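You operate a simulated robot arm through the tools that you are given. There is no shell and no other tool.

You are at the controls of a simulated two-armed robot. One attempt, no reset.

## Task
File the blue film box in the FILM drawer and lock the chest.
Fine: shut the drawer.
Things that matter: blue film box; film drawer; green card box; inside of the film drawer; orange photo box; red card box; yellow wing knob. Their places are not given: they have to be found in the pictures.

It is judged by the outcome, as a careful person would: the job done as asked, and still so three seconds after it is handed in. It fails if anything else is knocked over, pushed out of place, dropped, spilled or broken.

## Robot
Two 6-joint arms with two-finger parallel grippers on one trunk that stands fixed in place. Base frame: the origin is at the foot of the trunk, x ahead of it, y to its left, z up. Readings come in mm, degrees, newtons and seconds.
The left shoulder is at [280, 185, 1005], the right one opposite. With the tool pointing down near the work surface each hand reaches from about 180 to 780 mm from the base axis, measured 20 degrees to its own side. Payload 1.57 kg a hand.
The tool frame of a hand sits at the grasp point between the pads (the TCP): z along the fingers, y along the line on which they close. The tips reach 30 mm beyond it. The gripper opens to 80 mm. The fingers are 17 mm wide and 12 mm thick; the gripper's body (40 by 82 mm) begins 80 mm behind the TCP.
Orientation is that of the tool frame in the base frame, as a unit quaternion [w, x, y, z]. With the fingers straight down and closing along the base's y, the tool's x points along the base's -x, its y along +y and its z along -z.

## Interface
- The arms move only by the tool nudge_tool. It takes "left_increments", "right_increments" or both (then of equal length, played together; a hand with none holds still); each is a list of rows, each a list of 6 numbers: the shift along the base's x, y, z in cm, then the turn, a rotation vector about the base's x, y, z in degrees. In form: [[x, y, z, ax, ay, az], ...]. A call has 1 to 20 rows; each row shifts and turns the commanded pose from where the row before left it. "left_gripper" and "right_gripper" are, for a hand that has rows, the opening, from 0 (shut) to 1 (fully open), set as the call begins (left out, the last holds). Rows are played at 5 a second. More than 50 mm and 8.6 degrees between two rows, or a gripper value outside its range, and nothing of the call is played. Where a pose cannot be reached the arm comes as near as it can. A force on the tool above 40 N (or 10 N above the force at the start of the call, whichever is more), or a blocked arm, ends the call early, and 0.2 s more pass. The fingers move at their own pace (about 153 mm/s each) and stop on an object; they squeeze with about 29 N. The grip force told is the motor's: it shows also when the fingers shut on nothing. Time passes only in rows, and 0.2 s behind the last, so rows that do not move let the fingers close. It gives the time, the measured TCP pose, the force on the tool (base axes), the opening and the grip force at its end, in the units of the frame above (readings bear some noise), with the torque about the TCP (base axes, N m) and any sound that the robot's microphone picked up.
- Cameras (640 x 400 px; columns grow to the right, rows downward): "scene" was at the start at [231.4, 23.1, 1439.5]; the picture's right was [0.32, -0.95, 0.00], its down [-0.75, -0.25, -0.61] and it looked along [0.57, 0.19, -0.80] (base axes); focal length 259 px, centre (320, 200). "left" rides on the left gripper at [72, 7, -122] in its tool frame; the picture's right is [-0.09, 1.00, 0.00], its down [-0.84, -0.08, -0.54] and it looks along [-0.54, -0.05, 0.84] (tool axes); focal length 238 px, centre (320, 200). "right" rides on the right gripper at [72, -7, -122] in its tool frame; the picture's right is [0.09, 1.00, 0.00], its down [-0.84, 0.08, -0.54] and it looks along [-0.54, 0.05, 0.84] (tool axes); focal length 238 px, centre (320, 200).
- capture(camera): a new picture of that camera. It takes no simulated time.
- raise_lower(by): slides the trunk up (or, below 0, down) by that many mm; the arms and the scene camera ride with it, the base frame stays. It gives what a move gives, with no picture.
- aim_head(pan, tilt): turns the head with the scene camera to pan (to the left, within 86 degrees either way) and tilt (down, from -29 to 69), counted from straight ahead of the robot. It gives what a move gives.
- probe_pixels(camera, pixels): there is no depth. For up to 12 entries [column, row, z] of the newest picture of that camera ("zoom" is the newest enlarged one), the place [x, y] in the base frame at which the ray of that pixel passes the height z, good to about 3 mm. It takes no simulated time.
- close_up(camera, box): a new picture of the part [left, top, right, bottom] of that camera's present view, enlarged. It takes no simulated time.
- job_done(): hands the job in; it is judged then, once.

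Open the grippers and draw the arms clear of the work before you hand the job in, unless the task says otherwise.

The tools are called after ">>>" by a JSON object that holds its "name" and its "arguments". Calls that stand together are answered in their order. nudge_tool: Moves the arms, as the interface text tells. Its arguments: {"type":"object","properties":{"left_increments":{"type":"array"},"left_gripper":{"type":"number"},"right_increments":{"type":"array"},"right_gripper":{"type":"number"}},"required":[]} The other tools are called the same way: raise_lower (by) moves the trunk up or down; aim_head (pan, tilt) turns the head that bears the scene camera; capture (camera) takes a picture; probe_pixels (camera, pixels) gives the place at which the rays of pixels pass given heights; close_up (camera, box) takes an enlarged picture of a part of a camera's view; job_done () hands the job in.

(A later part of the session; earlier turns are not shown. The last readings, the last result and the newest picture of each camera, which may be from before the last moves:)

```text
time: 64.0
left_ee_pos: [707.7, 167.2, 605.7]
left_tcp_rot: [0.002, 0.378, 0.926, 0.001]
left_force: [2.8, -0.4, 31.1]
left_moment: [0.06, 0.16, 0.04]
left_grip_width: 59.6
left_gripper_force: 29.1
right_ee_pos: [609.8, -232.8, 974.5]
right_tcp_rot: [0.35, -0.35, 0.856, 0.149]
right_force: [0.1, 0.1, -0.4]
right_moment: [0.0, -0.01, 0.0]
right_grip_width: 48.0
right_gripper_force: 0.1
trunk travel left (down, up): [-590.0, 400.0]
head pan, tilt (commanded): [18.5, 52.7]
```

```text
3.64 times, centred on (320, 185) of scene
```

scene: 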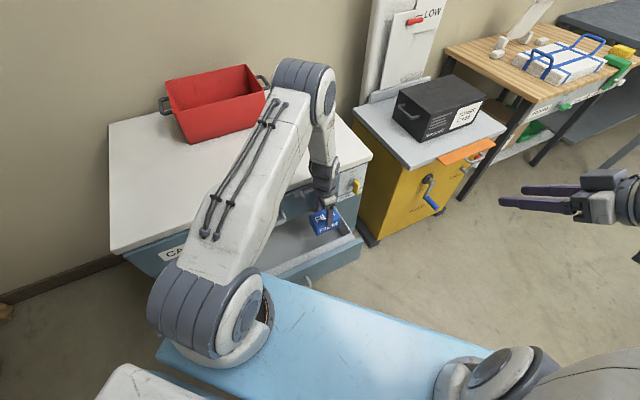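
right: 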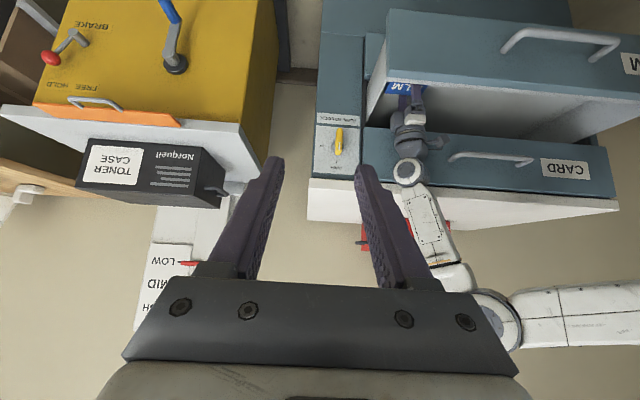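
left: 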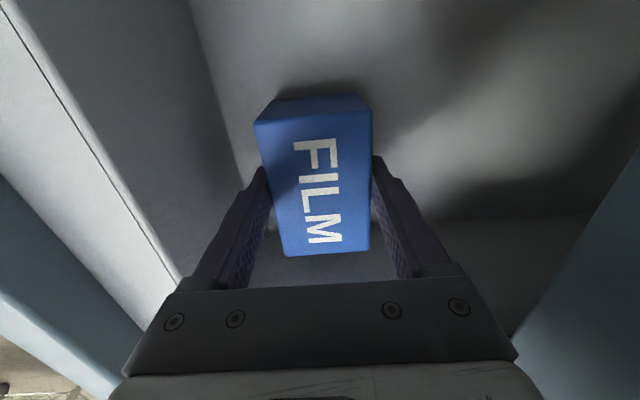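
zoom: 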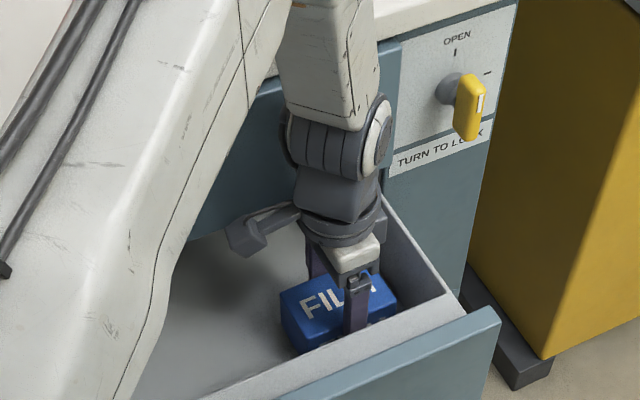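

Contact force of +31 N shows the box is standing on the drawer floor (it slid up a little in the grip). I release it now, opening to 74 mm, and check.

>>> {"name": "nudge_tool", "arguments": {"left_increments": [[0, 0, 0, 0, 0, 0], [0, 0, 0, 0, 0, 0]], "left_gripper": 0.92}}

>>> {"name": "capture", "arguments": {"camera": "left"}}

>>> {"name": "close_up", "arguments": {"camera": "scene", "box": [240, 130, 400, 240]}}

```text
time: 64.6
left_ee_pos: [704.5, 168.3, 603.7]
left_tcp_rot: [-0.001, 0.378, 0.926, 0.001]
left_force: [-0.3, 0.3, -0.3]
left_moment: [0.01, 0.02, 0.02]
left_grip_width: 73.7
left_gripper_force: 0.0
right_ee_pos: [610.1, -233.3, 971.8]
right_tcp_rot: [0.349, -0.351, 0.856, 0.149]
right_force: [0.0, 1.4, 0.8]
right_moment: [-0.01, 0.02, 0.0]
right_grip_width: 48.2
right_gripper_force: 0.0
trunk travel left (down, up): [-590.0, 400.0]
head pan, tilt (commanded): [18.5, 52.7]
```

```text
taken
```

left: 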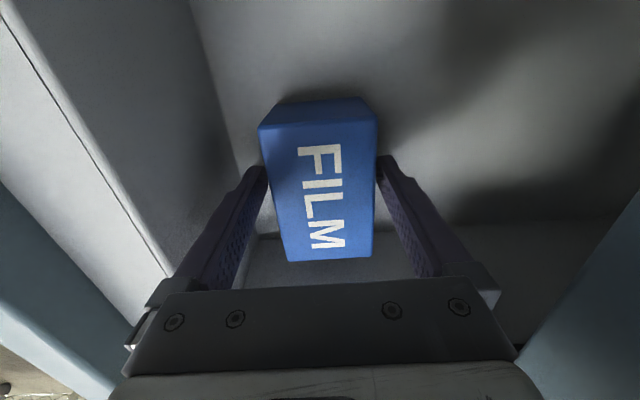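

```text
3.64 times, centred on (320, 185) of scene
```

zoom: 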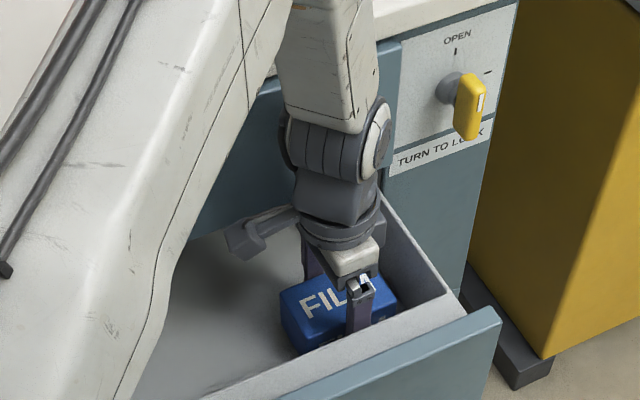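

The box stands flat on the drawer floor and the fingers are free. I raise the trunk 260 mm to withdraw the hand straight up.

>>> {"name": "raise_lower", "arguments": {"by": 260}}

>>> {"name": "capture", "arguments": {"camera": "left"}}

>>> {"name": "capture", "arguments": {"camera": "right"}}

>>> {"name": "capture", "arguments": {"camera": "scene"}}

```text
time: 67.3
left_ee_pos: [705.6, 168.3, 863.5]
left_tcp_rot: [0.0, 0.378, 0.926, 0.001]
left_force: [0.4, 0.4, 0.1]
left_moment: [0.04, 0.01, -0.02]
left_grip_width: 73.7
left_gripper_force: 0.1
right_ee_pos: [611.0, -233.9, 1232.9]
right_tcp_rot: [0.35, -0.35, 0.856, 0.149]
right_force: [0.0, -0.1, -0.4]
right_moment: [0.0, -0.04, -0.01]
right_grip_width: 48.1
right_gripper_force: 0.1
trunk travel left (down, up): [-850.0, 140.0]
head pan, tilt (commanded): [18.5, 52.7]
```

```text
taken
```

left: 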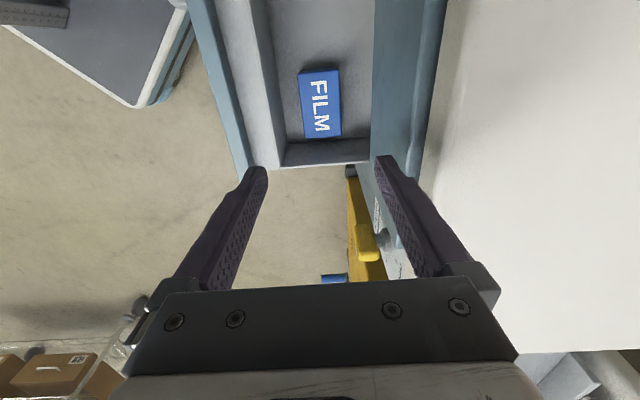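

```text
taken
```

right: 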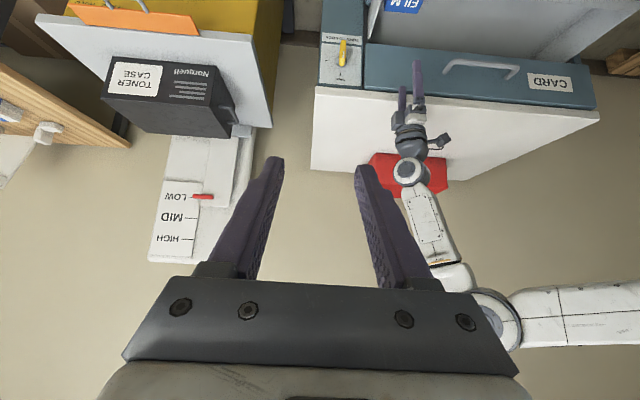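

```text
taken
```

scene: 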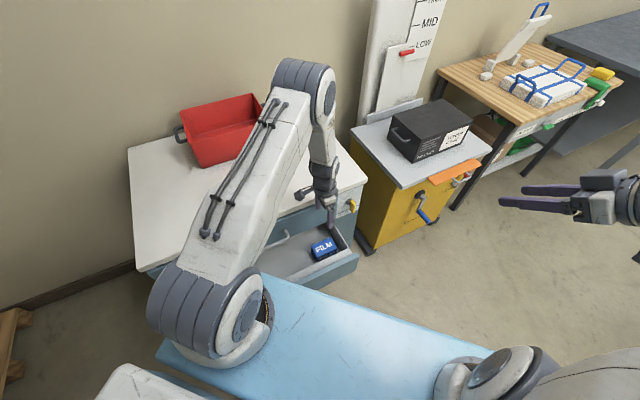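

The box lies in the FILM drawer near its right front corner. Now I bring the left hand back in front of the drawer, toward the right end of the FILM handle (u≈−230), tilting 30° as before.

>>> {"name": "nudge_tool", "arguments": {"left_increments": [[-4.2, -0.6, -0.6, 0, 0, 0], [-4.2, -0.6, -0.6, 0, 0, 0], [-4.2, -0.6, -0.6, 0, 0, 0], [-4.2, -0.6, -1.2, 0, 0, 0], [-4.2, -0.6, -1.2, 0, 0, 0], [-4.2, -0.6, -1.2, 0, 0, 0], [0, 0, -2, 5.34, -5.27, 0], [0, 0, -2, 5.34, -5.27, 0], [0, 0, -2, 5.34, -5.27, 0], [0, 0, -2, 5.34, -5.27, 0], [0, 0, 0, 0, 0, 0]], "left_gripper": 0.5}}

>>> {"name": "capture", "arguments": {"camera": "left"}}

>>> {"name": "capture", "arguments": {"camera": "scene"}}

```text
time: 69.7
left_ee_pos: [455.5, 132.1, 727.3]
left_tcp_rot: [0.099, 0.365, 0.894, 0.241]
left_force: [-0.6, 0.6, 0.6]
left_moment: [0.05, 0.0, -0.01]
left_grip_width: 40.0
left_gripper_force: 0.1
right_ee_pos: [610.5, -233.1, 1231.4]
right_tcp_rot: [0.35, -0.351, 0.856, 0.149]
right_force: [-1.3, -0.2, -0.2]
right_moment: [-0.01, 0.02, 0.01]
right_grip_width: 48.2
right_gripper_force: 0.0
trunk travel left (down, up): [-850.0, 140.0]
head pan, tilt (commanded): [18.5, 52.7]
```

```text
taken
```

left: 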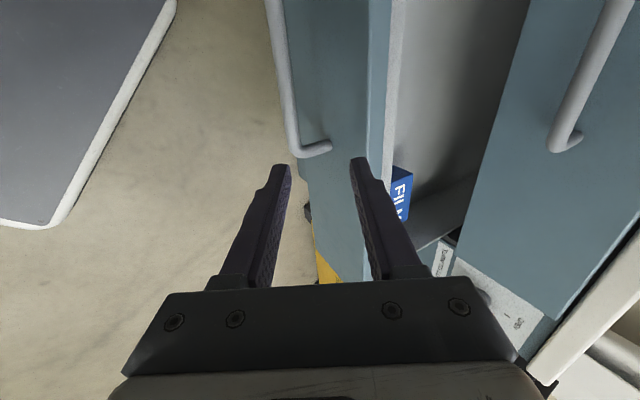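

```text
taken
```

scene: 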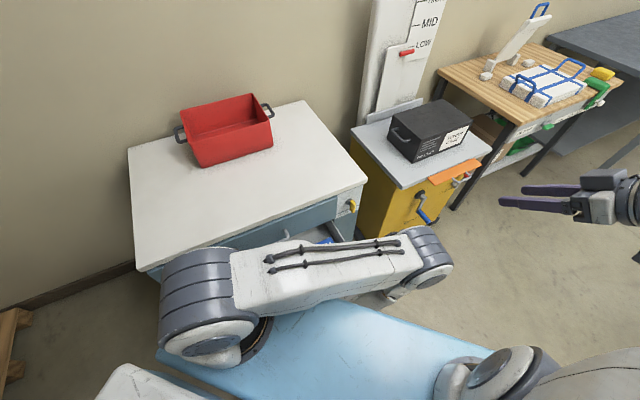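

At (455,132,727) as commanded; the handle's right corner computes to u≈−250, f≈451. I shift to u≈−215, go down and slide along the approach axis onto the bar.

>>> {"name": "nudge_tool", "arguments": {"left_increments": [[-0.38, 0.37, -1.67, 0, 0, 0], [-0.38, 0.37, -1.67, 0, 0, 0], [-0.38, 0.37, -1.67, 0, 0, 0], [0.27, 0.28, -0.68, 0, 0, 0], [0.27, 0.28, -0.68, 0, 0, 0], [0, 0, 0, 0, 0, 0]], "left_gripper": 0.42}}

>>> {"name": "capture", "arguments": {"camera": "left"}}

```text
time: 71.1
left_ee_pos: [448.2, 149.1, 664.5]
left_tcp_rot: [0.098, 0.365, 0.894, 0.24]
left_force: [0.2, 0.0, -0.1]
left_moment: [-0.01, 0.02, 0.01]
left_grip_width: 33.6
left_gripper_force: 0.1
right_ee_pos: [610.6, -233.4, 1232.7]
right_tcp_rot: [0.35, -0.351, 0.856, 0.149]
right_force: [0.0, 0.0, 0.0]
right_moment: [0.02, -0.02, 0.01]
right_grip_width: 48.0
right_gripper_force: 0.1
trunk travel left (down, up): [-850.0, 140.0]
head pan, tilt (commanded): [18.5, 52.7]
```

```text
taken
```

left: 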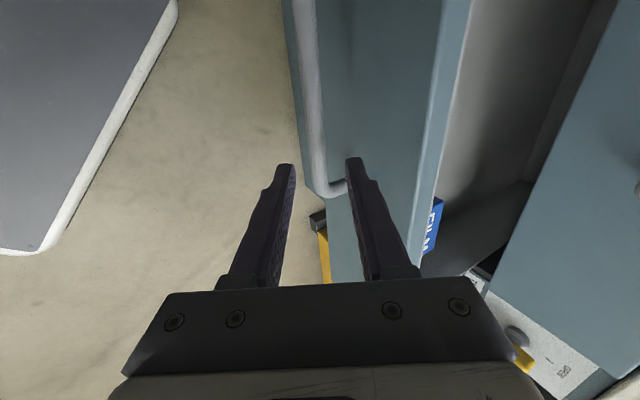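

The bar (x≈312) lies between the fingertips. I advance the last 45 mm and close on it.

>>> {"name": "nudge_tool", "arguments": {"left_increments": [[0.45, 0.455, -1.37, 0, 0, 0], [0.45, 0.455, -1.37, 0, 0, 0], [0.45, 0.455, -1.37, 0, 0, 0], [0, 0, 0, 0, 0, 0]]}}

>>> {"name": "capture", "arguments": {"camera": "left"}}

```text
time: 72.1
left_ee_pos: [461.2, 162.8, 625.5]
left_tcp_rot: [0.098, 0.365, 0.894, 0.241]
left_force: [0.2, 0.1, -0.2]
left_moment: [-0.01, -0.01, 0.0]
left_grip_width: 33.4
left_gripper_force: 0.1
right_ee_pos: [610.4, -233.9, 1231.4]
right_tcp_rot: [0.35, -0.351, 0.856, 0.149]
right_force: [-0.3, -0.5, -0.4]
right_moment: [0.02, 0.06, 0.02]
right_grip_width: 47.8
right_gripper_force: 0.1
trunk travel left (down, up): [-850.0, 140.0]
head pan, tilt (commanded): [18.5, 52.7]
```

```text
taken
```

left: 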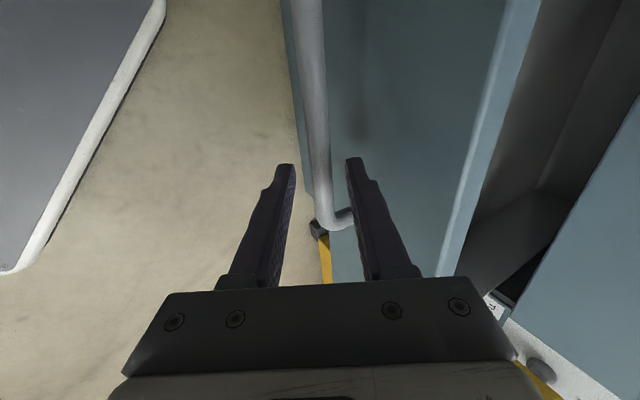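

The bar is between the pads. I close the gripper and begin pushing the drawer in, 15 mm per row for the first 150 mm.

>>> {"name": "nudge_tool", "arguments": {"left_increments": [[0, 0, 0, 0, 0, 0], [0, 0, 0, 0, 0, 0], [0, 0, 0, 0, 0, 0]], "left_gripper": 0.0}}

>>> {"name": "nudge_tool", "arguments": {"left_increments": [[0.7, 0.71, 0, 0, 0, 0], [1.05, 1.07, 0, 0, 0, 0], [1.05, 1.07, 0, 0, 0, 0], [1.05, 1.07, 0, 0, 0, 0], [1.05, 1.07, 0, 0, 0, 0], [1.05, 1.07, 0, 0, 0, 0], [1.05, 1.07, 0, 0, 0, 0], [1.05, 1.07, 0, 0, 0, 0], [1.05, 1.07, 0, 0, 0, 0], [1.05, 1.07, 0, 0, 0, 0], [0, 0, 0, 0, 0, 0]]}}

>>> {"name": "capture", "arguments": {"camera": "left"}}

>>> {"name": "capture", "arguments": {"camera": "scene"}}

```text
time: 72.9
left_ee_pos: [461.5, 162.9, 624.6]
left_tcp_rot: [0.098, 0.366, 0.894, 0.241]
left_force: [0.3, 0.2, 12.5]
left_moment: [0.22, 0.06, -0.08]
left_grip_width: 13.4
left_gripper_force: 30.1
right_ee_pos: [609.5, -234.5, 1232.3]
right_tcp_rot: [0.35, -0.35, 0.856, 0.149]
right_force: [-0.3, -0.1, 0.3]
right_moment: [-0.01, -0.01, 0.0]
right_grip_width: 47.8
right_gripper_force: 0.0
trunk travel left (down, up): [-850.0, 140.0]
head pan, tilt (commanded): [18.5, 52.7]
```

```text
time: 75.3
left_ee_pos: [564.0, 264.5, 625.0]
left_tcp_rot: [0.099, 0.365, 0.894, 0.242]
left_force: [1.1, 2.1, 6.5]
left_moment: [0.04, -0.09, -0.16]
left_grip_width: 13.8
left_gripper_force: 30.3
right_ee_pos: [610.7, -233.2, 1232.2]
right_tcp_rot: [0.35, -0.35, 0.856, 0.149]
right_force: [-0.3, 0.5, 0.7]
right_moment: [-0.02, 0.02, -0.02]
right_grip_width: 48.1
right_gripper_force: 0.0
trunk travel left (down, up): [-850.0, 140.0]
head pan, tilt (commanded): [18.5, 52.7]
```

```text
taken
```

left: 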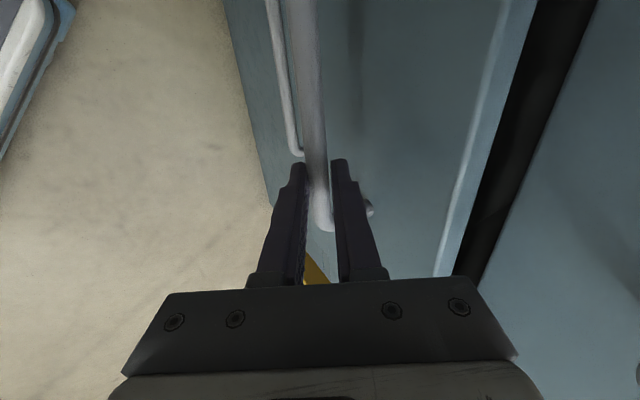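

```text
taken
```

scene: 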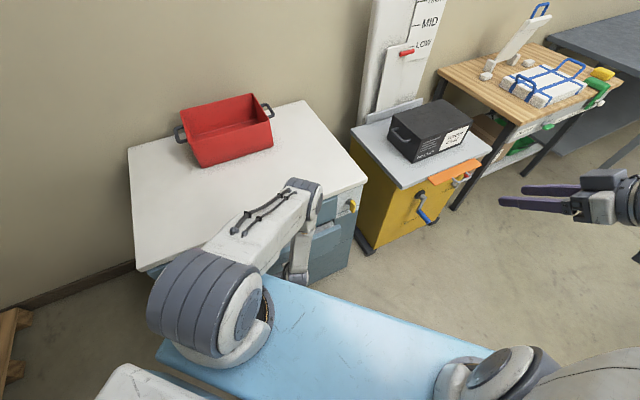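

Pushed about 145 mm in; roughly 44 mm remain. I continue slower toward closure.

>>> {"name": "nudge_tool", "arguments": {"left_increments": [[0.84, 0.85, 0, 0, 0, 0], [0.84, 0.85, 0, 0, 0, 0], [0.7, 0.71, 0, 0, 0, 0], [0.35, 0.36, 0, 0, 0, 0], [0.35, 0.36, 0, 0, 0, 0], [0, 0, 0, 0, 0, 0]]}}

>>> {"name": "capture", "arguments": {"camera": "left"}}

>>> {"name": "capture", "arguments": {"camera": "right"}}

```text
time: 76.7
left_ee_pos: [594.7, 297.2, 623.9]
left_tcp_rot: [0.099, 0.365, 0.894, 0.241]
left_force: [10.7, -3.1, -10.6]
left_moment: [-0.04, -0.02, -0.18]
left_grip_width: 13.9
left_gripper_force: 30.5
right_ee_pos: [609.2, -234.4, 1232.2]
right_tcp_rot: [0.35, -0.35, 0.856, 0.149]
right_force: [-0.5, -0.1, -0.1]
right_moment: [-0.01, -0.02, 0.0]
right_grip_width: 47.9
right_gripper_force: 0.1
trunk travel left (down, up): [-850.0, 140.0]
head pan, tilt (commanded): [18.5, 52.7]
```

```text
taken
```

left: 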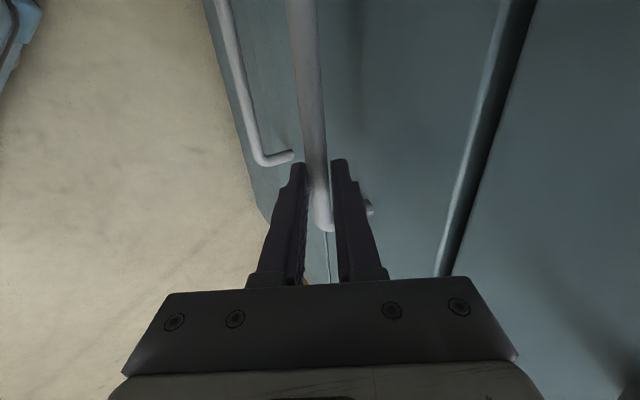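

```text
taken
```

right: 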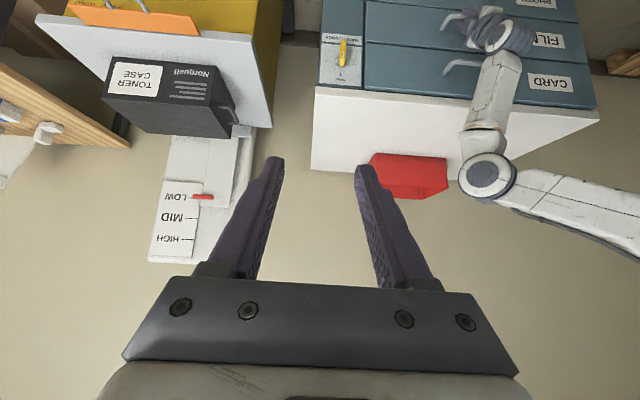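

The drawer seems nearly flush (pushed 189 mm total). I press a few millimetres more to feel whether it is against its stop.

>>> {"name": "nudge_tool", "arguments": {"left_increments": [[0.2, 0.2, 0, 0, 0, 0], [0.2, 0.2, 0, 0, 0, 0], [0, 0, 0, 0, 0, 0]]}}

>>> {"name": "close_up", "arguments": {"camera": "right", "box": [310, 0, 610, 130]}}

```text
time: 77.5
left_ee_pos: [595.8, 299.4, 624.1]
left_tcp_rot: [0.096, 0.367, 0.894, 0.238]
left_force: [-5.6, -33.7, 2.3]
left_moment: [-0.44, 0.04, -0.08]
left_grip_width: 13.9
left_gripper_force: 29.9
right_ee_pos: [611.6, -234.0, 1234.1]
right_tcp_rot: [0.35, -0.35, 0.856, 0.15]
right_force: [-0.9, -0.1, -0.6]
right_moment: [-0.02, 0.01, 0.01]
right_grip_width: 48.0
right_gripper_force: 0.1
trunk travel left (down, up): [-850.0, 140.0]
head pan, tilt (commanded): [18.5, 52.7]
```

```text
2.13 times, centred on (460, 65) of right
```

zoom: 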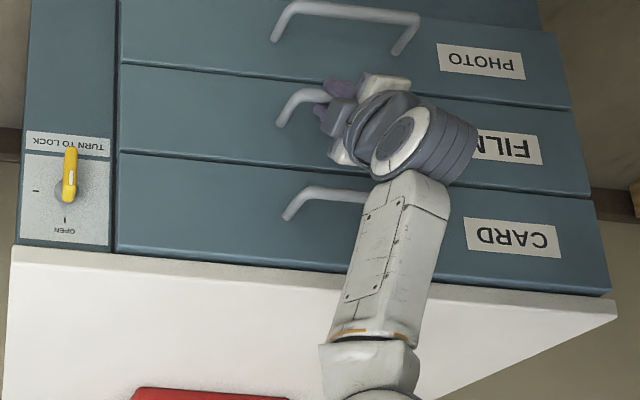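

Reaction of −28 N along f: the drawer is against its stop and flush with the others. I open the gripper and back out along the approach axis.

>>> {"name": "nudge_tool", "arguments": {"left_increments": [[0, 0, 0, 0, 0, 0], [0, 0, 0, 0, 0, 0]], "left_gripper": 0.45}}

>>> {"name": "capture", "arguments": {"camera": "left"}}

```text
time: 78.1
left_ee_pos: [597.9, 301.8, 624.9]
left_tcp_rot: [0.099, 0.364, 0.894, 0.241]
left_force: [0.6, -0.3, -0.1]
left_moment: [-0.01, -0.01, -0.02]
left_grip_width: 36.1
left_gripper_force: 0.0
right_ee_pos: [611.5, -233.1, 1232.3]
right_tcp_rot: [0.35, -0.351, 0.856, 0.149]
right_force: [-0.6, 0.8, 0.2]
right_moment: [0.02, 0.0, 0.0]
right_grip_width: 48.1
right_gripper_force: 0.1
trunk travel left (down, up): [-850.0, 140.0]
head pan, tilt (commanded): [18.5, 52.7]
```

```text
taken
```

left: 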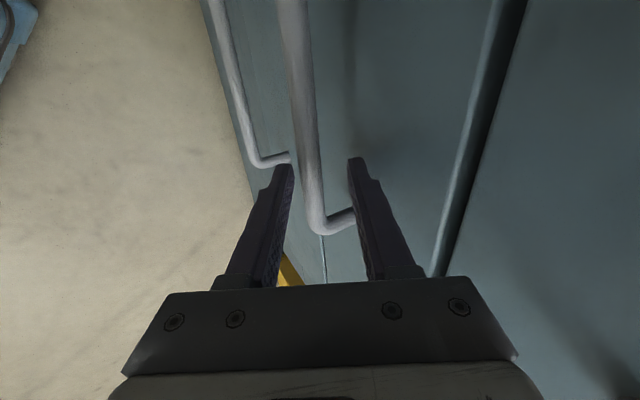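

The bar is free. I retreat along the approach axis 70 mm and then away from the chest.

>>> {"name": "nudge_tool", "arguments": {"left_increments": [[-0.35, -0.36, 0.87, 0, 0, 0], [-0.35, -0.36, 0.87, 0, 0, 0], [-0.35, -0.36, 0.87, 0, 0, 0], [-0.35, -0.36, 0.87, 0, 0, 0], [-0.35, -0.36, 0.87, 0, 0, 0], [-0.35, -0.36, 0.87, 0, 0, 0], [-0.35, -0.36, 0.87, 0, 0, 0], [-1.4, -1.4, 0.5, 0, 0, 0], [-1.4, -1.4, 0.5, 0, 0, 0], [-1.4, -1.4, 0.5, 0, 0, 0], [-1.4, -1.4, 0.5, 0, 0, 0], [0, 0, 0, 0, 0, 0]]}}

>>> {"name": "capture", "arguments": {"camera": "left"}}

>>> {"name": "capture", "arguments": {"camera": "right"}}

```text
time: 80.7
left_ee_pos: [517.2, 220.3, 704.8]
left_tcp_rot: [0.098, 0.365, 0.894, 0.242]
left_force: [0.2, 0.3, 0.4]
left_moment: [0.02, -0.01, 0.03]
left_grip_width: 35.9
left_gripper_force: 0.0
right_ee_pos: [610.3, -234.3, 1232.3]
right_tcp_rot: [0.349, -0.351, 0.856, 0.15]
right_force: [-0.3, 0.1, 1.1]
right_moment: [0.01, 0.04, -0.01]
right_grip_width: 47.9
right_gripper_force: 0.1
trunk travel left (down, up): [-850.0, 140.0]
head pan, tilt (commanded): [18.5, 52.7]
```

```text
taken
```

left: 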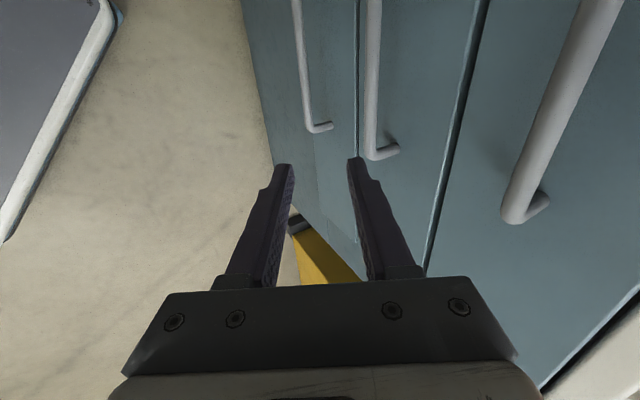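

```text
taken
```

right: 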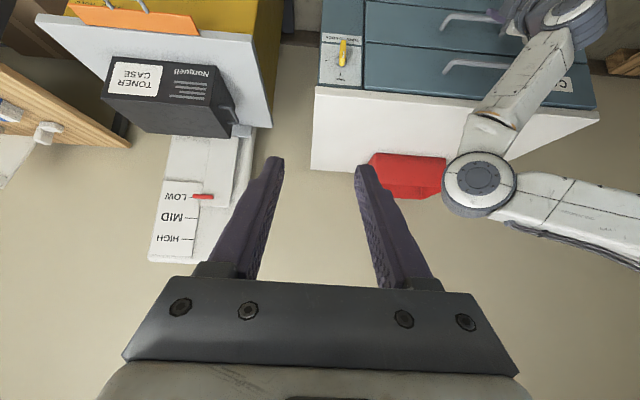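

The drawer stays shut. I lift the left arm up and out to its parking pose, un-tilting it on the way.

>>> {"name": "nudge_tool", "arguments": {"left_increments": [[-0.66, 1.5, 3.7, 0, 0, 0], [-0.66, 1.5, 3.7, 0, 0, 0], [-0.66, 1.5, 3.7, 0, 0, 0], [-0.66, 1.5, 3.7, 0, 0, 0], [-0.66, 1.5, 3.7, -5.34, 5.27, 0], [-0.66, 1.5, 3.7, -5.34, 5.27, 0], [-0.66, 1.5, 3.7, -5.34, 5.27, 0], [-0.66, 1.5, 3.7, -5.34, 5.27, 0], [0, 0, 0, 0, 0, 0]]}}

>>> {"name": "capture", "arguments": {"camera": "scene"}}

```text
time: 82.7
left_ee_pos: [492.0, 349.6, 973.5]
left_tcp_rot: [0.0, 0.378, 0.926, 0.0]
left_force: [-1.4, 0.8, -0.8]
left_moment: [0.01, -0.05, -0.01]
left_grip_width: 35.9
left_gripper_force: 0.2
left hand out of reach, approached as far as the arm can: row 5, 6
right_ee_pos: [609.3, -233.7, 1233.2]
right_tcp_rot: [0.35, -0.351, 0.856, 0.149]
right_force: [-0.1, -0.6, -0.2]
right_moment: [0.0, 0.0, -0.01]
right_grip_width: 48.1
right_gripper_force: 0.1
trunk travel left (down, up): [-850.0, 140.0]
head pan, tilt (commanded): [18.5, 52.7]
```

```text
taken
```

scene: 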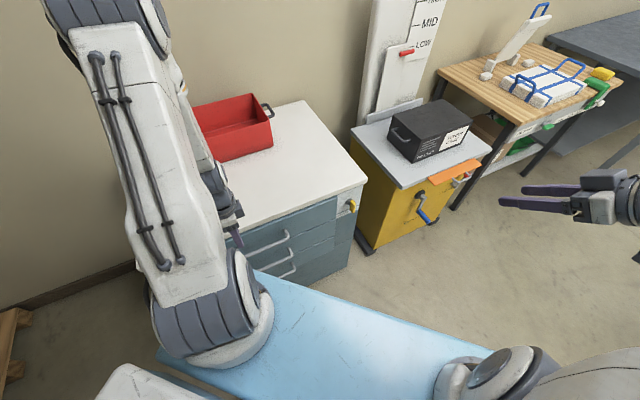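

Now I raise the left hand a further 45 cm so that it stays above the chest when the trunk is lowered for the knob.

>>> {"name": "nudge_tool", "arguments": {"left_increments": [[-0.37, 0.2, 4.5, 0, 0, 0], [-0.37, 0.2, 4.5, 0, 0, 0], [-0.37, 0.2, 4.5, 0, 0, 0], [-0.37, 0.2, 4.5, 0, 0, 0], [-0.37, 0.2, 4.5, 0, 0, 0], [-0.37, 0.2, 4.5, 0, 0, 0], [-0.37, 0.2, 4.5, 0, 0, 0], [-0.37, 0.2, 4.5, 0, 0, 0], [-0.37, 0.2, 4.5, 0, 0, 0], [-0.37, 0.2, 4.5, 0, 0, 0], [0, 0, 0, 0, 0, 0]]}}

>>> {"name": "capture", "arguments": {"camera": "scene"}}

```text
time: 85.1
left_ee_pos: [457.3, 370.8, 1422.8]
left_tcp_rot: [0.0, 0.378, 0.926, 0.002]
left_force: [0.0, 0.4, 0.0]
left_moment: [0.0, -0.01, -0.01]
left_grip_width: 36.3
left_gripper_force: 0.0
right_ee_pos: [610.1, -235.0, 1233.5]
right_tcp_rot: [0.35, -0.351, 0.856, 0.15]
right_force: [0.1, -1.0, 0.3]
right_moment: [-0.01, -0.02, 0.0]
right_grip_width: 48.1
right_gripper_force: 0.0
trunk travel left (down, up): [-850.0, 140.0]
head pan, tilt (commanded): [18.5, 52.7]
```

```text
taken
```

scene: 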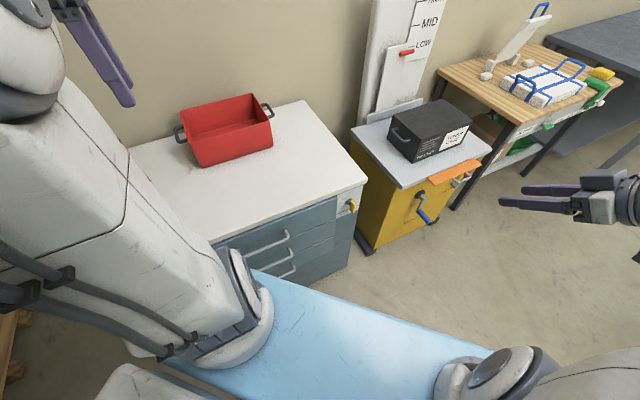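

All clear. I lower the trunk 500 mm back to the height used for turning the knob.

>>> {"name": "raise_lower", "arguments": {"by": -500}}

>>> {"name": "capture", "arguments": {"camera": "scene"}}

>>> {"name": "capture", "arguments": {"camera": "right"}}

```text
refused: -500 is not a number from -400 to 400
```

```text
taken
```

scene: 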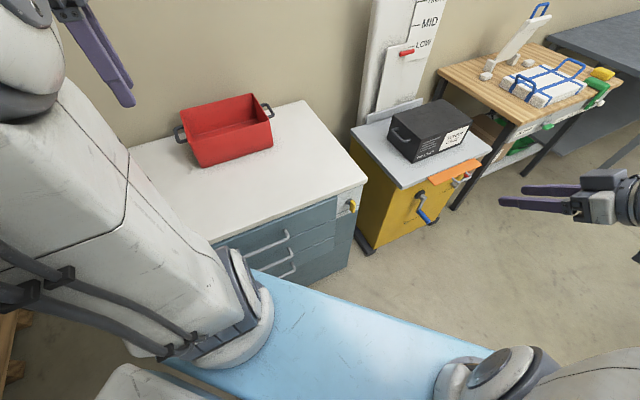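

```text
taken
```

right: 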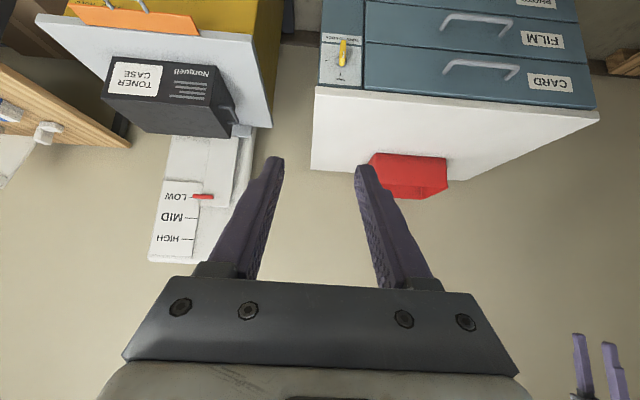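

The single move is limited to 400 mm, so I lower in two steps of 250 mm.

>>> {"name": "raise_lower", "arguments": {"by": -250}}

>>> {"name": "raise_lower", "arguments": {"by": -250}}

>>> {"name": "capture", "arguments": {"camera": "scene"}}

>>> {"name": "capture", "arguments": {"camera": "right"}}

```text
time: 87.7
left_ee_pos: [457.1, 370.3, 1173.4]
left_tcp_rot: [-0.001, 0.378, 0.926, 0.001]
left_force: [-0.3, 0.0, -0.7]
left_moment: [0.01, -0.01, 0.01]
left_grip_width: 36.2
left_gripper_force: 0.1
right_ee_pos: [610.5, -234.0, 983.9]
right_tcp_rot: [0.35, -0.35, 0.856, 0.15]
right_force: [0.3, -0.1, -0.2]
right_moment: [0.03, 0.01, -0.02]
right_grip_width: 47.9
right_gripper_force: 0.1
trunk travel left (down, up): [-600.0, 390.0]
head pan, tilt (commanded): [18.5, 52.7]
```

```text
time: 90.2
left_ee_pos: [456.6, 370.9, 922.7]
left_tcp_rot: [0.0, 0.378, 0.926, 0.001]
left_force: [-0.3, -0.3, 0.3]
left_moment: [0.0, 0.02, -0.04]
left_grip_width: 36.2
left_gripper_force: 0.0
right_ee_pos: [611.2, -234.4, 733.0]
right_tcp_rot: [0.35, -0.35, 0.856, 0.149]
right_force: [0.1, -0.2, 0.3]
right_moment: [0.01, -0.03, 0.05]
right_grip_width: 48.0
right_gripper_force: 0.1
trunk travel left (down, up): [-350.0, 640.0]
head pan, tilt (commanded): [18.5, 52.7]
```

```text
taken
```

scene: 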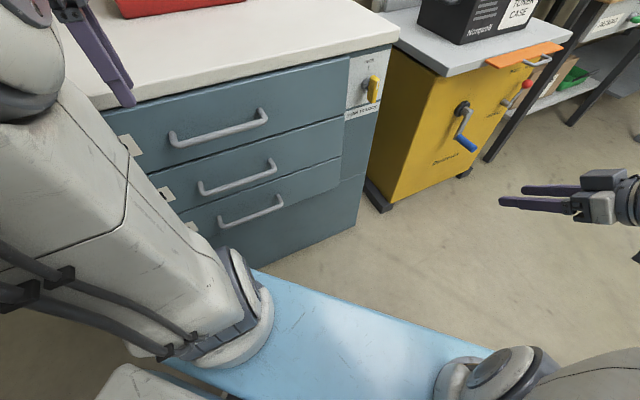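

```text
taken
```

right: 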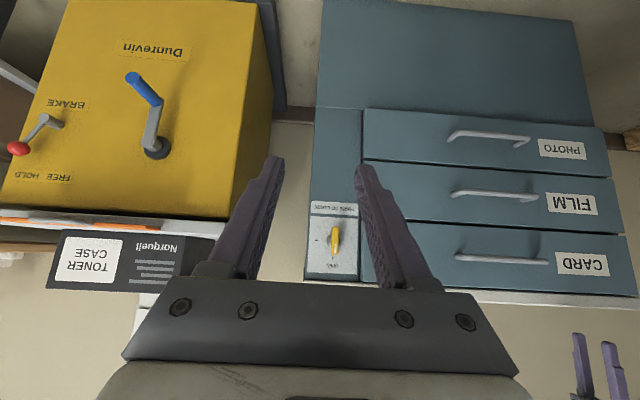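

All drawers are shut in the right view and the knob at (334,241) still points to OPEN. I move the right hand to the knob's standoff point, levelling it on the way.

>>> {"name": "nudge_tool", "arguments": {"right_increments": [[2.15, 3.19, 0.1, 0, 0, 0], [2.15, 3.19, 0.1, 0, 0, 0], [2.15, 3.19, 0.1, 5.34, -5.27, 0], [2.15, 3.19, 0.1, 5.34, -5.27, 0], [2.15, 3.19, 0.1, 5.34, -5.27, 0], [2.15, 3.19, 0.1, 5.34, -5.27, 0], [2.15, 3.19, 0.1, 5.34, -5.27, 0], [2.15, 3.19, 0.1, 5.34, -5.27, 0], [0, 0, 0, 0, 0, 0]], "right_gripper": 0.6}}

>>> {"name": "capture", "arguments": {"camera": "right"}}

>>> {"name": "close_up", "arguments": {"camera": "scene", "box": [100, 50, 400, 250]}}

```text
time: 92.2
left_ee_pos: [457.1, 371.4, 921.2]
left_tcp_rot: [-0.001, 0.379, 0.926, 0.002]
left_force: [0.7, 0.1, 0.1]
left_moment: [0.0, 0.02, -0.02]
left_grip_width: 36.0
left_gripper_force: 0.1
right_ee_pos: [785.4, 22.4, 739.9]
right_tcp_rot: [0.65, -0.268, 0.656, 0.276]
right_force: [-0.9, 0.1, -0.8]
right_moment: [-0.04, -0.02, 0.03]
right_grip_width: 48.4
right_gripper_force: 0.0
trunk travel left (down, up): [-350.0, 640.0]
head pan, tilt (commanded): [18.5, 52.7]
```

```text
taken
```

right: 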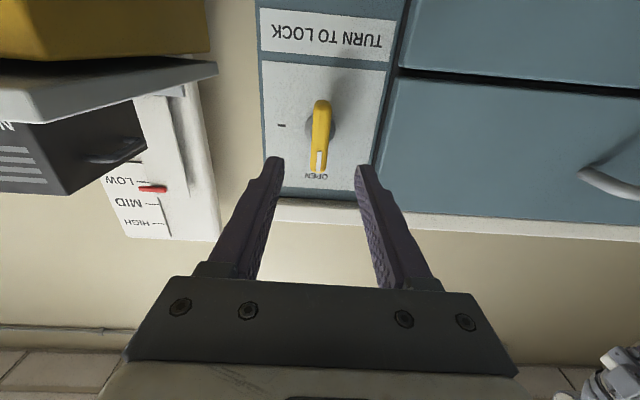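

```text
2.00 times, centred on (250, 150) of scene
```

zoom: 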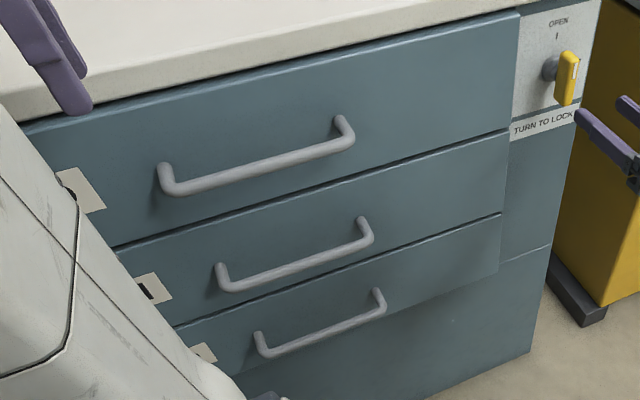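

The vertical wing (x≈320) is centred between the fingers. I advance 85 mm and close on it.

>>> {"name": "nudge_tool", "arguments": {"right_increments": [[1.2, 1.21, 0.02, 0, 0, 0], [1.2, 1.21, 0.02, 0, 0, 0], [1.2, 1.21, 0.02, 0, 0, 0], [1.2, 1.21, 0.02, 0, 0, 0], [1.2, 1.21, 0.02, 0, 0, 0], [0, 0, 0, 0, 0, 0]]}}

>>> {"name": "capture", "arguments": {"camera": "right"}}

```text
time: 93.7
left_ee_pos: [456.9, 370.2, 923.1]
left_tcp_rot: [0.0, 0.377, 0.926, 0.001]
left_force: [-0.3, -0.6, -0.3]
left_moment: [0.01, -0.01, 0.01]
left_grip_width: 35.9
left_gripper_force: 0.1
right_ee_pos: [841.9, 82.6, 741.8]
right_tcp_rot: [0.649, -0.267, 0.657, 0.276]
right_force: [0.4, -0.2, -0.6]
right_moment: [-0.01, 0.01, 0.02]
right_grip_width: 48.2
right_gripper_force: 0.0
trunk travel left (down, up): [-350.0, 640.0]
head pan, tilt (commanded): [18.5, 52.7]
```

```text
taken
```

right: 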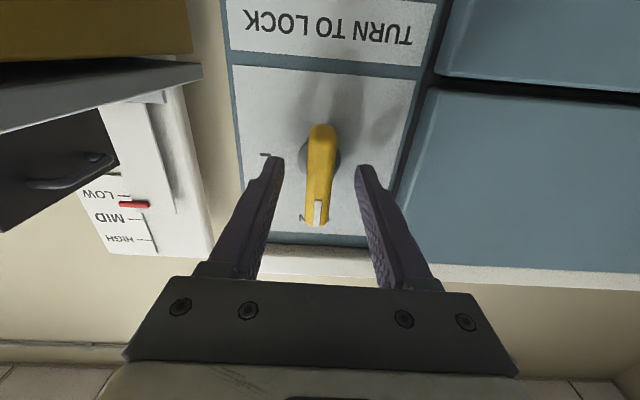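

The wing is between the pads. I close, then turn it 90° back toward the "–" (lock) tick.

>>> {"name": "nudge_tool", "arguments": {"right_increments": [[0, 0, 0, 0, 0, 0], [0, 0, 0, 0, 0, 0], [0, 0, 0, 0, 0, 0]], "right_gripper": 0.0}}

>>> {"name": "nudge_tool", "arguments": {"right_increments": [[0, 0, 0, 5.27, 5.34, 0], [0, 0, 0, 5.27, 5.34, 0], [0, 0, 0, 5.27, 5.34, 0], [0, 0, 0, 5.27, 5.34, 0], [0, 0, 0, 5.27, 5.34, 0], [0, 0, 0, 5.27, 5.34, 0], [0, 0, 0, 5.27, 5.34, 0], [0, 0, 0, 5.27, 5.34, 0], [0, 0, 0, 5.27, 5.34, 0], [0, 0, 0, 5.27, 5.34, 0], [0, 0, 0, 5.27, 5.34, 0], [0, 0, 0, 5.27, 5.34, 0], [0, 0, 0, 0, 0, 0]]}}

>>> {"name": "capture", "arguments": {"camera": "right"}}

>>> {"name": "close_up", "arguments": {"camera": "scene", "box": [320, 50, 480, 150]}}

```text
time: 94.5
left_ee_pos: [456.8, 371.7, 921.7]
left_tcp_rot: [0.0, 0.378, 0.926, 0.001]
left_force: [0.2, 0.1, -0.3]
left_moment: [0.0, 0.03, -0.02]
left_grip_width: 36.3
left_gripper_force: 0.1
right_ee_pos: [843.1, 81.9, 741.1]
right_tcp_rot: [0.649, -0.268, 0.656, 0.277]
right_force: [7.5, 1.5, -0.1]
right_moment: [-0.17, 0.17, -0.23]
right_grip_width: 19.9
right_gripper_force: 34.1
trunk travel left (down, up): [-350.0, 640.0]
head pan, tilt (commanded): [18.5, 52.7]
```

```text
time: 97.2
left_ee_pos: [457.4, 370.0, 922.4]
left_tcp_rot: [-0.002, 0.377, 0.926, 0.002]
left_force: [-0.4, 0.8, 0.4]
left_moment: [0.01, -0.02, 0.01]
left_grip_width: 36.0
left_gripper_force: 0.1
right_ee_pos: [842.8, 80.7, 739.5]
right_tcp_rot: [0.262, 0.275, 0.653, 0.656]
right_force: [22.0, -5.5, -8.9]
right_moment: [-0.05, 0.09, -0.8]
right_grip_width: 19.5
right_gripper_force: 33.6
trunk travel left (down, up): [-350.0, 640.0]
head pan, tilt (commanded): [18.5, 52.7]
```

```text
taken
```

right: 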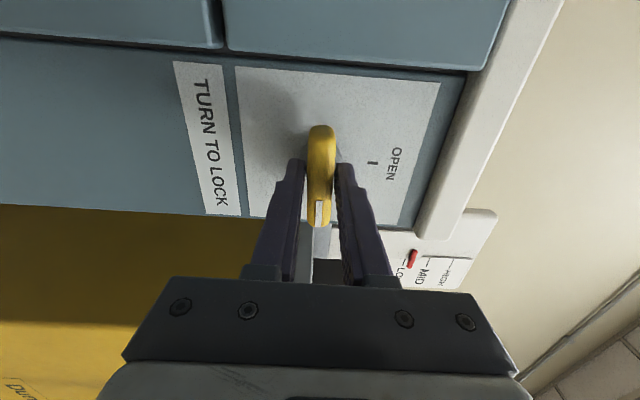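

```text
4.00 times, centred on (400, 100) of scene
```

zoom: 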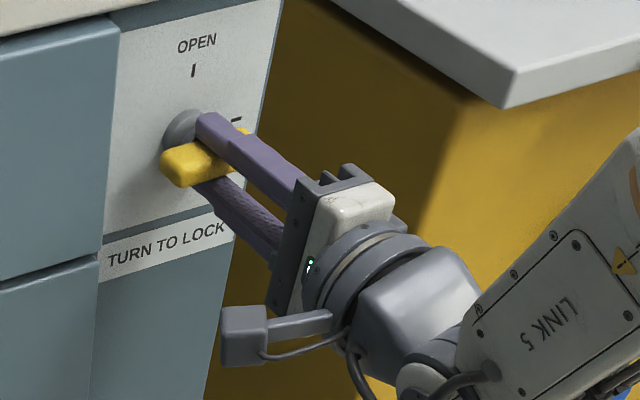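

The wing is back horizontal with the pointer at the "–" tick, the hand at the same orientation as when I first gripped it locked. I press 3° further to make sure it is at its stop.

>>> {"name": "nudge_tool", "arguments": {"right_increments": [[0.1, -0.1, 0, 2.1, 2.14, 0], [0, 0, 0, 0, 0, 0]]}}

```text
time: 97.8
left_ee_pos: [457.3, 370.2, 922.6]
left_tcp_rot: [0.0, 0.378, 0.926, 0.001]
left_force: [0.5, 0.6, -0.1]
left_moment: [0.0, 0.0, -0.04]
left_grip_width: 36.1
left_gripper_force: 0.1
right_ee_pos: [842.2, 80.7, 740.0]
right_tcp_rot: [0.244, 0.29, 0.646, 0.663]
right_force: [8.0, -6.8, -9.0]
right_moment: [-0.26, 0.31, -1.13]
right_grip_width: 19.6
right_gripper_force: 33.3
trunk travel left (down, up): [-350.0, 640.0]
head pan, tilt (commanded): [18.5, 52.7]
```

Torque rose, little else changed. I open the fingers and back straight out.

>>> {"name": "nudge_tool", "arguments": {"right_increments": [[0, 0, 0, 0, 0, 0], [0, 0, 0, 0, 0, 0], [0, 0, 0, 0, 0, 0]], "right_gripper": 0.65}}

>>> {"name": "nudge_tool", "arguments": {"right_increments": [[-1.4, -1.43, 0, 0, 0, 0], [-1.4, -1.43, 0, 0, 0, 0], [-1.4, -1.43, 0, 0, 0, 0], [-1.4, -1.43, 0, 0, 0, 0], [-1.4, -1.43, 0, 0, 0, 0], [0, 0, 0, 0, 0, 0]]}}

>>> {"name": "capture", "arguments": {"camera": "right"}}

>>> {"name": "close_up", "arguments": {"camera": "scene", "box": [320, 50, 480, 150]}}

```text
time: 98.7
left_ee_pos: [456.5, 370.7, 923.1]
left_tcp_rot: [0.0, 0.378, 0.926, 0.001]
left_force: [-0.5, -0.3, 0.0]
left_moment: [0.0, -0.03, -0.01]
left_grip_width: 35.9
left_gripper_force: 0.1
right_ee_pos: [841.8, 80.6, 742.8]
right_tcp_rot: [0.244, 0.288, 0.646, 0.663]
right_force: [0.9, -1.3, 0.0]
right_moment: [-0.03, 0.04, -0.01]
right_grip_width: 51.9
right_gripper_force: 0.2
trunk travel left (down, up): [-350.0, 640.0]
head pan, tilt (commanded): [18.5, 52.7]
```

```text
time: 100.0
left_ee_pos: [457.0, 371.2, 923.1]
left_tcp_rot: [-0.001, 0.377, 0.926, 0.001]
left_force: [-0.5, -0.4, 0.0]
left_moment: [-0.01, 0.03, 0.0]
left_grip_width: 36.1
left_gripper_force: 0.2
right_ee_pos: [772.1, 11.0, 741.5]
right_tcp_rot: [0.245, 0.289, 0.646, 0.663]
right_force: [-0.3, 0.4, 0.7]
right_moment: [0.01, 0.02, 0.02]
right_grip_width: 52.0
right_gripper_force: 0.1
trunk travel left (down, up): [-350.0, 640.0]
head pan, tilt (commanded): [18.5, 52.7]
```

```text
taken
```

right: 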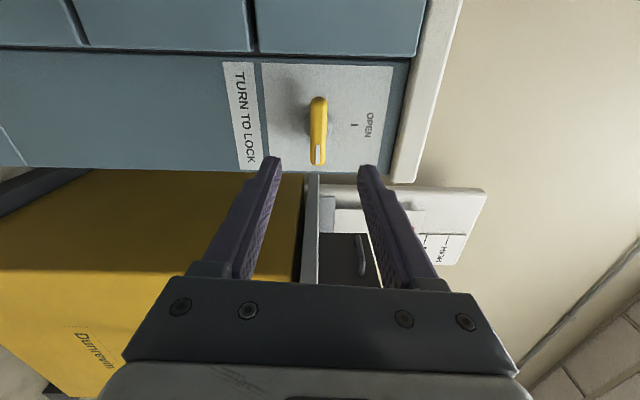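

```text
4.00 times, centred on (400, 100) of scene
```

zoom: 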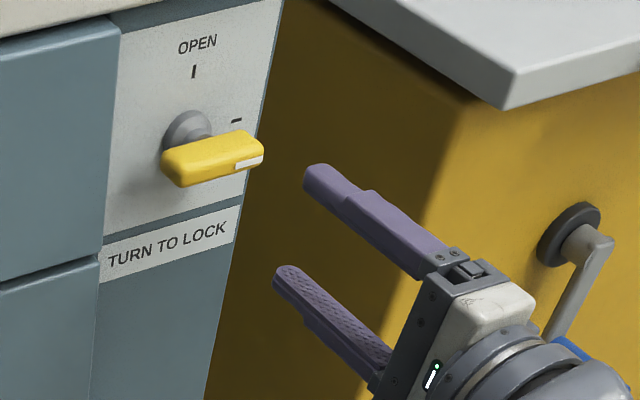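

The pointer sits at the "–" tick exactly as in the initial locked picture, and the drawers look flush. I unroll the right hand and park it to the right, then I will tug the drawer gently with the left hand to confirm it is locked.

>>> {"name": "nudge_tool", "arguments": {"right_increments": [[0, 0, 0, -5.27, -5.34, 0], [0, 0, 0, -5.27, -5.34, 0], [0, 0, 0, -5.27, -5.34, 0], [0, 0, 0, -5.27, -5.34, 0], [0, 0, 0, -5.27, -5.34, 0], [0, 0, 0, -5.27, -5.34, 0], [0, 0, 0, -5.27, -5.34, 0], [0, 0, 0, -5.27, -5.34, 0], [0, 0, 0, -5.27, -5.34, 0], [0, 0, 0, -5.27, -5.34, 0], [0, 0, 0, -5.27, -5.34, 0], [0, 0, 0, -5.27, -5.34, 0], [0, 0, 0, -2.1, -2.14, 0]]}}

>>> {"name": "nudge_tool", "arguments": {"right_increments": [[-2.0, -3.1, -0.1, -5.34, 5.27, 0], [-2.0, -3.1, -0.1, -5.34, 5.27, 0], [-2.0, -3.1, -0.1, -5.34, 5.27, 0], [-2.0, -3.1, -0.1, -5.34, 5.27, 0], [-2.0, -3.1, -0.1, -5.34, 5.27, 0], [-2.0, -3.1, -0.1, -5.34, 5.27, 0], [-2.0, -3.1, -0.1, 0, 0, 0], [-2.0, -3.1, -0.1, 0, 0, 0], [0, 0, 0, 0, 0, 0]]}}

>>> {"name": "capture", "arguments": {"camera": "right"}}

>>> {"name": "capture", "arguments": {"camera": "scene"}}

```text
time: 102.8
left_ee_pos: [455.1, 370.6, 924.4]
left_tcp_rot: [-0.001, 0.378, 0.926, 0.001]
left_force: [0.2, 0.4, 0.9]
left_moment: [0.0, 0.05, 0.03]
left_grip_width: 36.0
left_gripper_force: 0.0
right_ee_pos: [773.3, 9.4, 741.6]
right_tcp_rot: [0.649, -0.269, 0.656, 0.276]
right_force: [0.4, -0.2, 0.3]
right_moment: [0.01, 0.03, -0.02]
right_grip_width: 51.9
right_gripper_force: 0.0
trunk travel left (down, up): [-350.0, 640.0]
head pan, tilt (commanded): [18.5, 52.7]
```

```text
time: 104.8
left_ee_pos: [455.9, 370.4, 922.9]
left_tcp_rot: [0.0, 0.377, 0.926, 0.001]
left_force: [-0.1, 0.1, 0.8]
left_moment: [-0.04, -0.03, 0.02]
left_grip_width: 36.0
left_gripper_force: 0.0
right_ee_pos: [614.5, -238.8, 734.9]
right_tcp_rot: [0.35, -0.35, 0.856, 0.149]
right_force: [0.6, -0.3, 0.3]
right_moment: [0.02, 0.01, -0.03]
right_grip_width: 52.0
right_gripper_force: 0.0
trunk travel left (down, up): [-350.0, 640.0]
head pan, tilt (commanded): [18.5, 52.7]
```

```text
taken
```

right: 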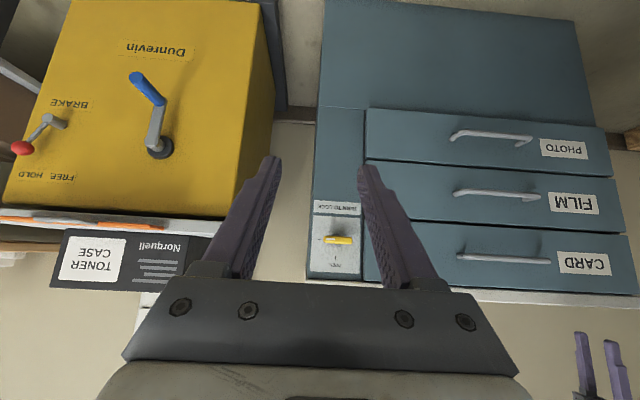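

```text
taken
```

scene: 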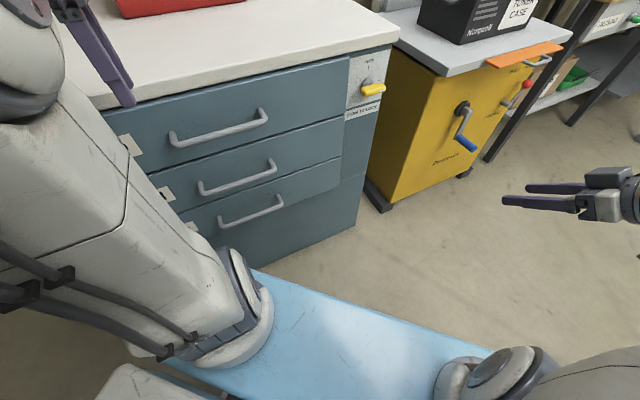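

I compare the knob and drawer faces with the earlier pictures taken at this same trunk height.

>>> {"name": "close_up", "arguments": {"camera": "scene", "box": [330, 50, 410, 130]}}

>>> {"name": "close_up", "arguments": {"camera": "scene", "box": [100, 90, 300, 240]}}

>>> {"name": "close_up", "arguments": {"camera": "right", "box": [310, 90, 450, 290]}}

```text
5.00 times, centred on (370, 90) of scene
```

zoom: 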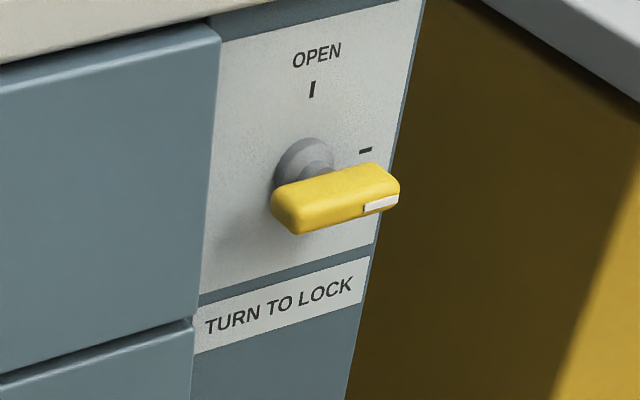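

```text
2.67 times, centred on (200, 165) of scene
```

zoom: 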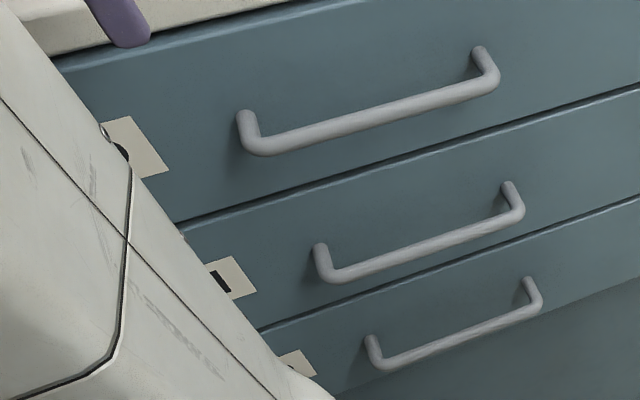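

```text
2.00 times, centred on (380, 190) of right
```

zoom: 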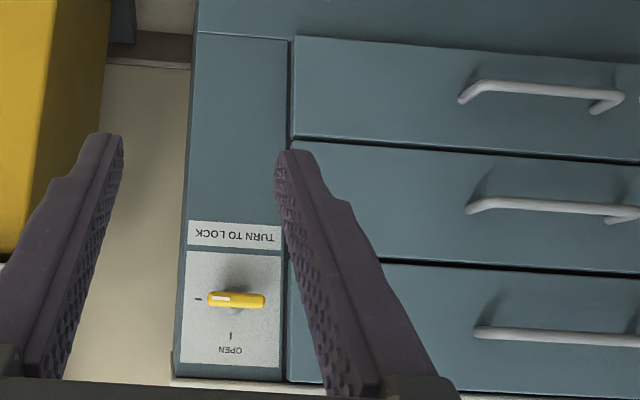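

Knob, handles and drawer faces match the initial locked pictures pixel for pixel. For certainty I do a gentle tug: I raise the trunk for the left arm.

>>> {"name": "raise_lower", "arguments": {"by": 250}}

>>> {"name": "raise_lower", "arguments": {"by": 250}}

>>> {"name": "nudge_tool", "arguments": {"left_increments": [[0.37, -0.2, -4.5, 0, 0, 0], [0.37, -0.2, -4.5, 0, 0, 0], [0.37, -0.2, -4.5, 0, 0, 0], [0.37, -0.2, -4.5, 0, 0, 0], [0.37, -0.2, -4.5, 0, 0, 0], [0.37, -0.2, -4.5, 0, 0, 0], [0.37, -0.2, -4.5, 0, 0, 0], [0.37, -0.2, -4.5, 0, 0, 0], [0.37, -0.2, -4.5, 0, 0, 0], [0.37, -0.2, -4.5, 0, 0, 0], [0, 0, 0, 0, 0, 0]]}}

>>> {"name": "capture", "arguments": {"camera": "right"}}

```text
time: 107.4
left_ee_pos: [456.7, 370.2, 1173.4]
left_tcp_rot: [-0.001, 0.378, 0.926, 0.001]
left_force: [0.3, -0.9, 1.0]
left_moment: [0.01, -0.01, -0.01]
left_grip_width: 36.0
left_gripper_force: 0.0
right_ee_pos: [614.3, -238.8, 984.2]
right_tcp_rot: [0.35, -0.35, 0.856, 0.148]
right_force: [-0.4, -0.5, -0.3]
right_moment: [0.01, 0.0, -0.03]
right_grip_width: 52.0
right_gripper_force: 0.0
trunk travel left (down, up): [-600.0, 390.0]
head pan, tilt (commanded): [18.5, 52.7]
```

```text
time: 110.0
left_ee_pos: [456.1, 370.2, 1421.8]
left_tcp_rot: [0.0, 0.378, 0.926, 0.002]
left_force: [0.0, -0.3, 0.6]
left_moment: [0.03, 0.03, 0.03]
left_grip_width: 35.9
left_gripper_force: 0.0
right_ee_pos: [615.5, -238.2, 1235.5]
right_tcp_rot: [0.35, -0.35, 0.856, 0.149]
right_force: [0.5, -0.7, 1.1]
right_moment: [-0.04, -0.04, -0.03]
right_grip_width: 52.0
right_gripper_force: 0.2
trunk travel left (down, up): [-850.0, 140.0]
head pan, tilt (commanded): [18.5, 52.7]
```

```text
time: 112.4
left_ee_pos: [492.4, 350.7, 973.1]
left_tcp_rot: [0.0, 0.378, 0.926, 0.001]
left_force: [0.4, -0.2, 0.4]
left_moment: [0.0, 0.04, 0.0]
left_grip_width: 35.7
left_gripper_force: 0.0
right_ee_pos: [615.6, -239.1, 1234.1]
right_tcp_rot: [0.35, -0.351, 0.856, 0.15]
right_force: [0.0, 1.0, 0.5]
right_moment: [-0.01, -0.02, 0.02]
right_grip_width: 51.9
right_gripper_force: 0.0
trunk travel left (down, up): [-850.0, 140.0]
head pan, tilt (commanded): [18.5, 52.7]
```

```text
taken
```

right: 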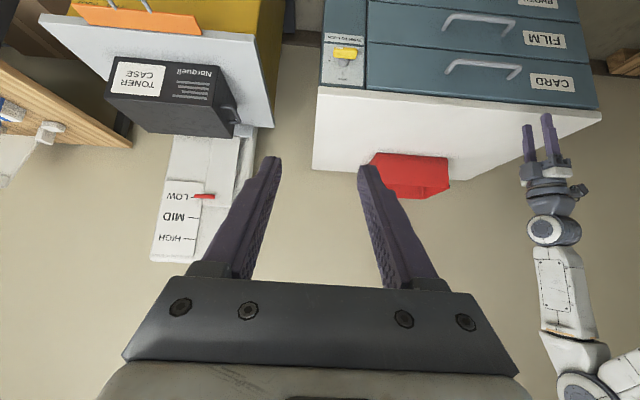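

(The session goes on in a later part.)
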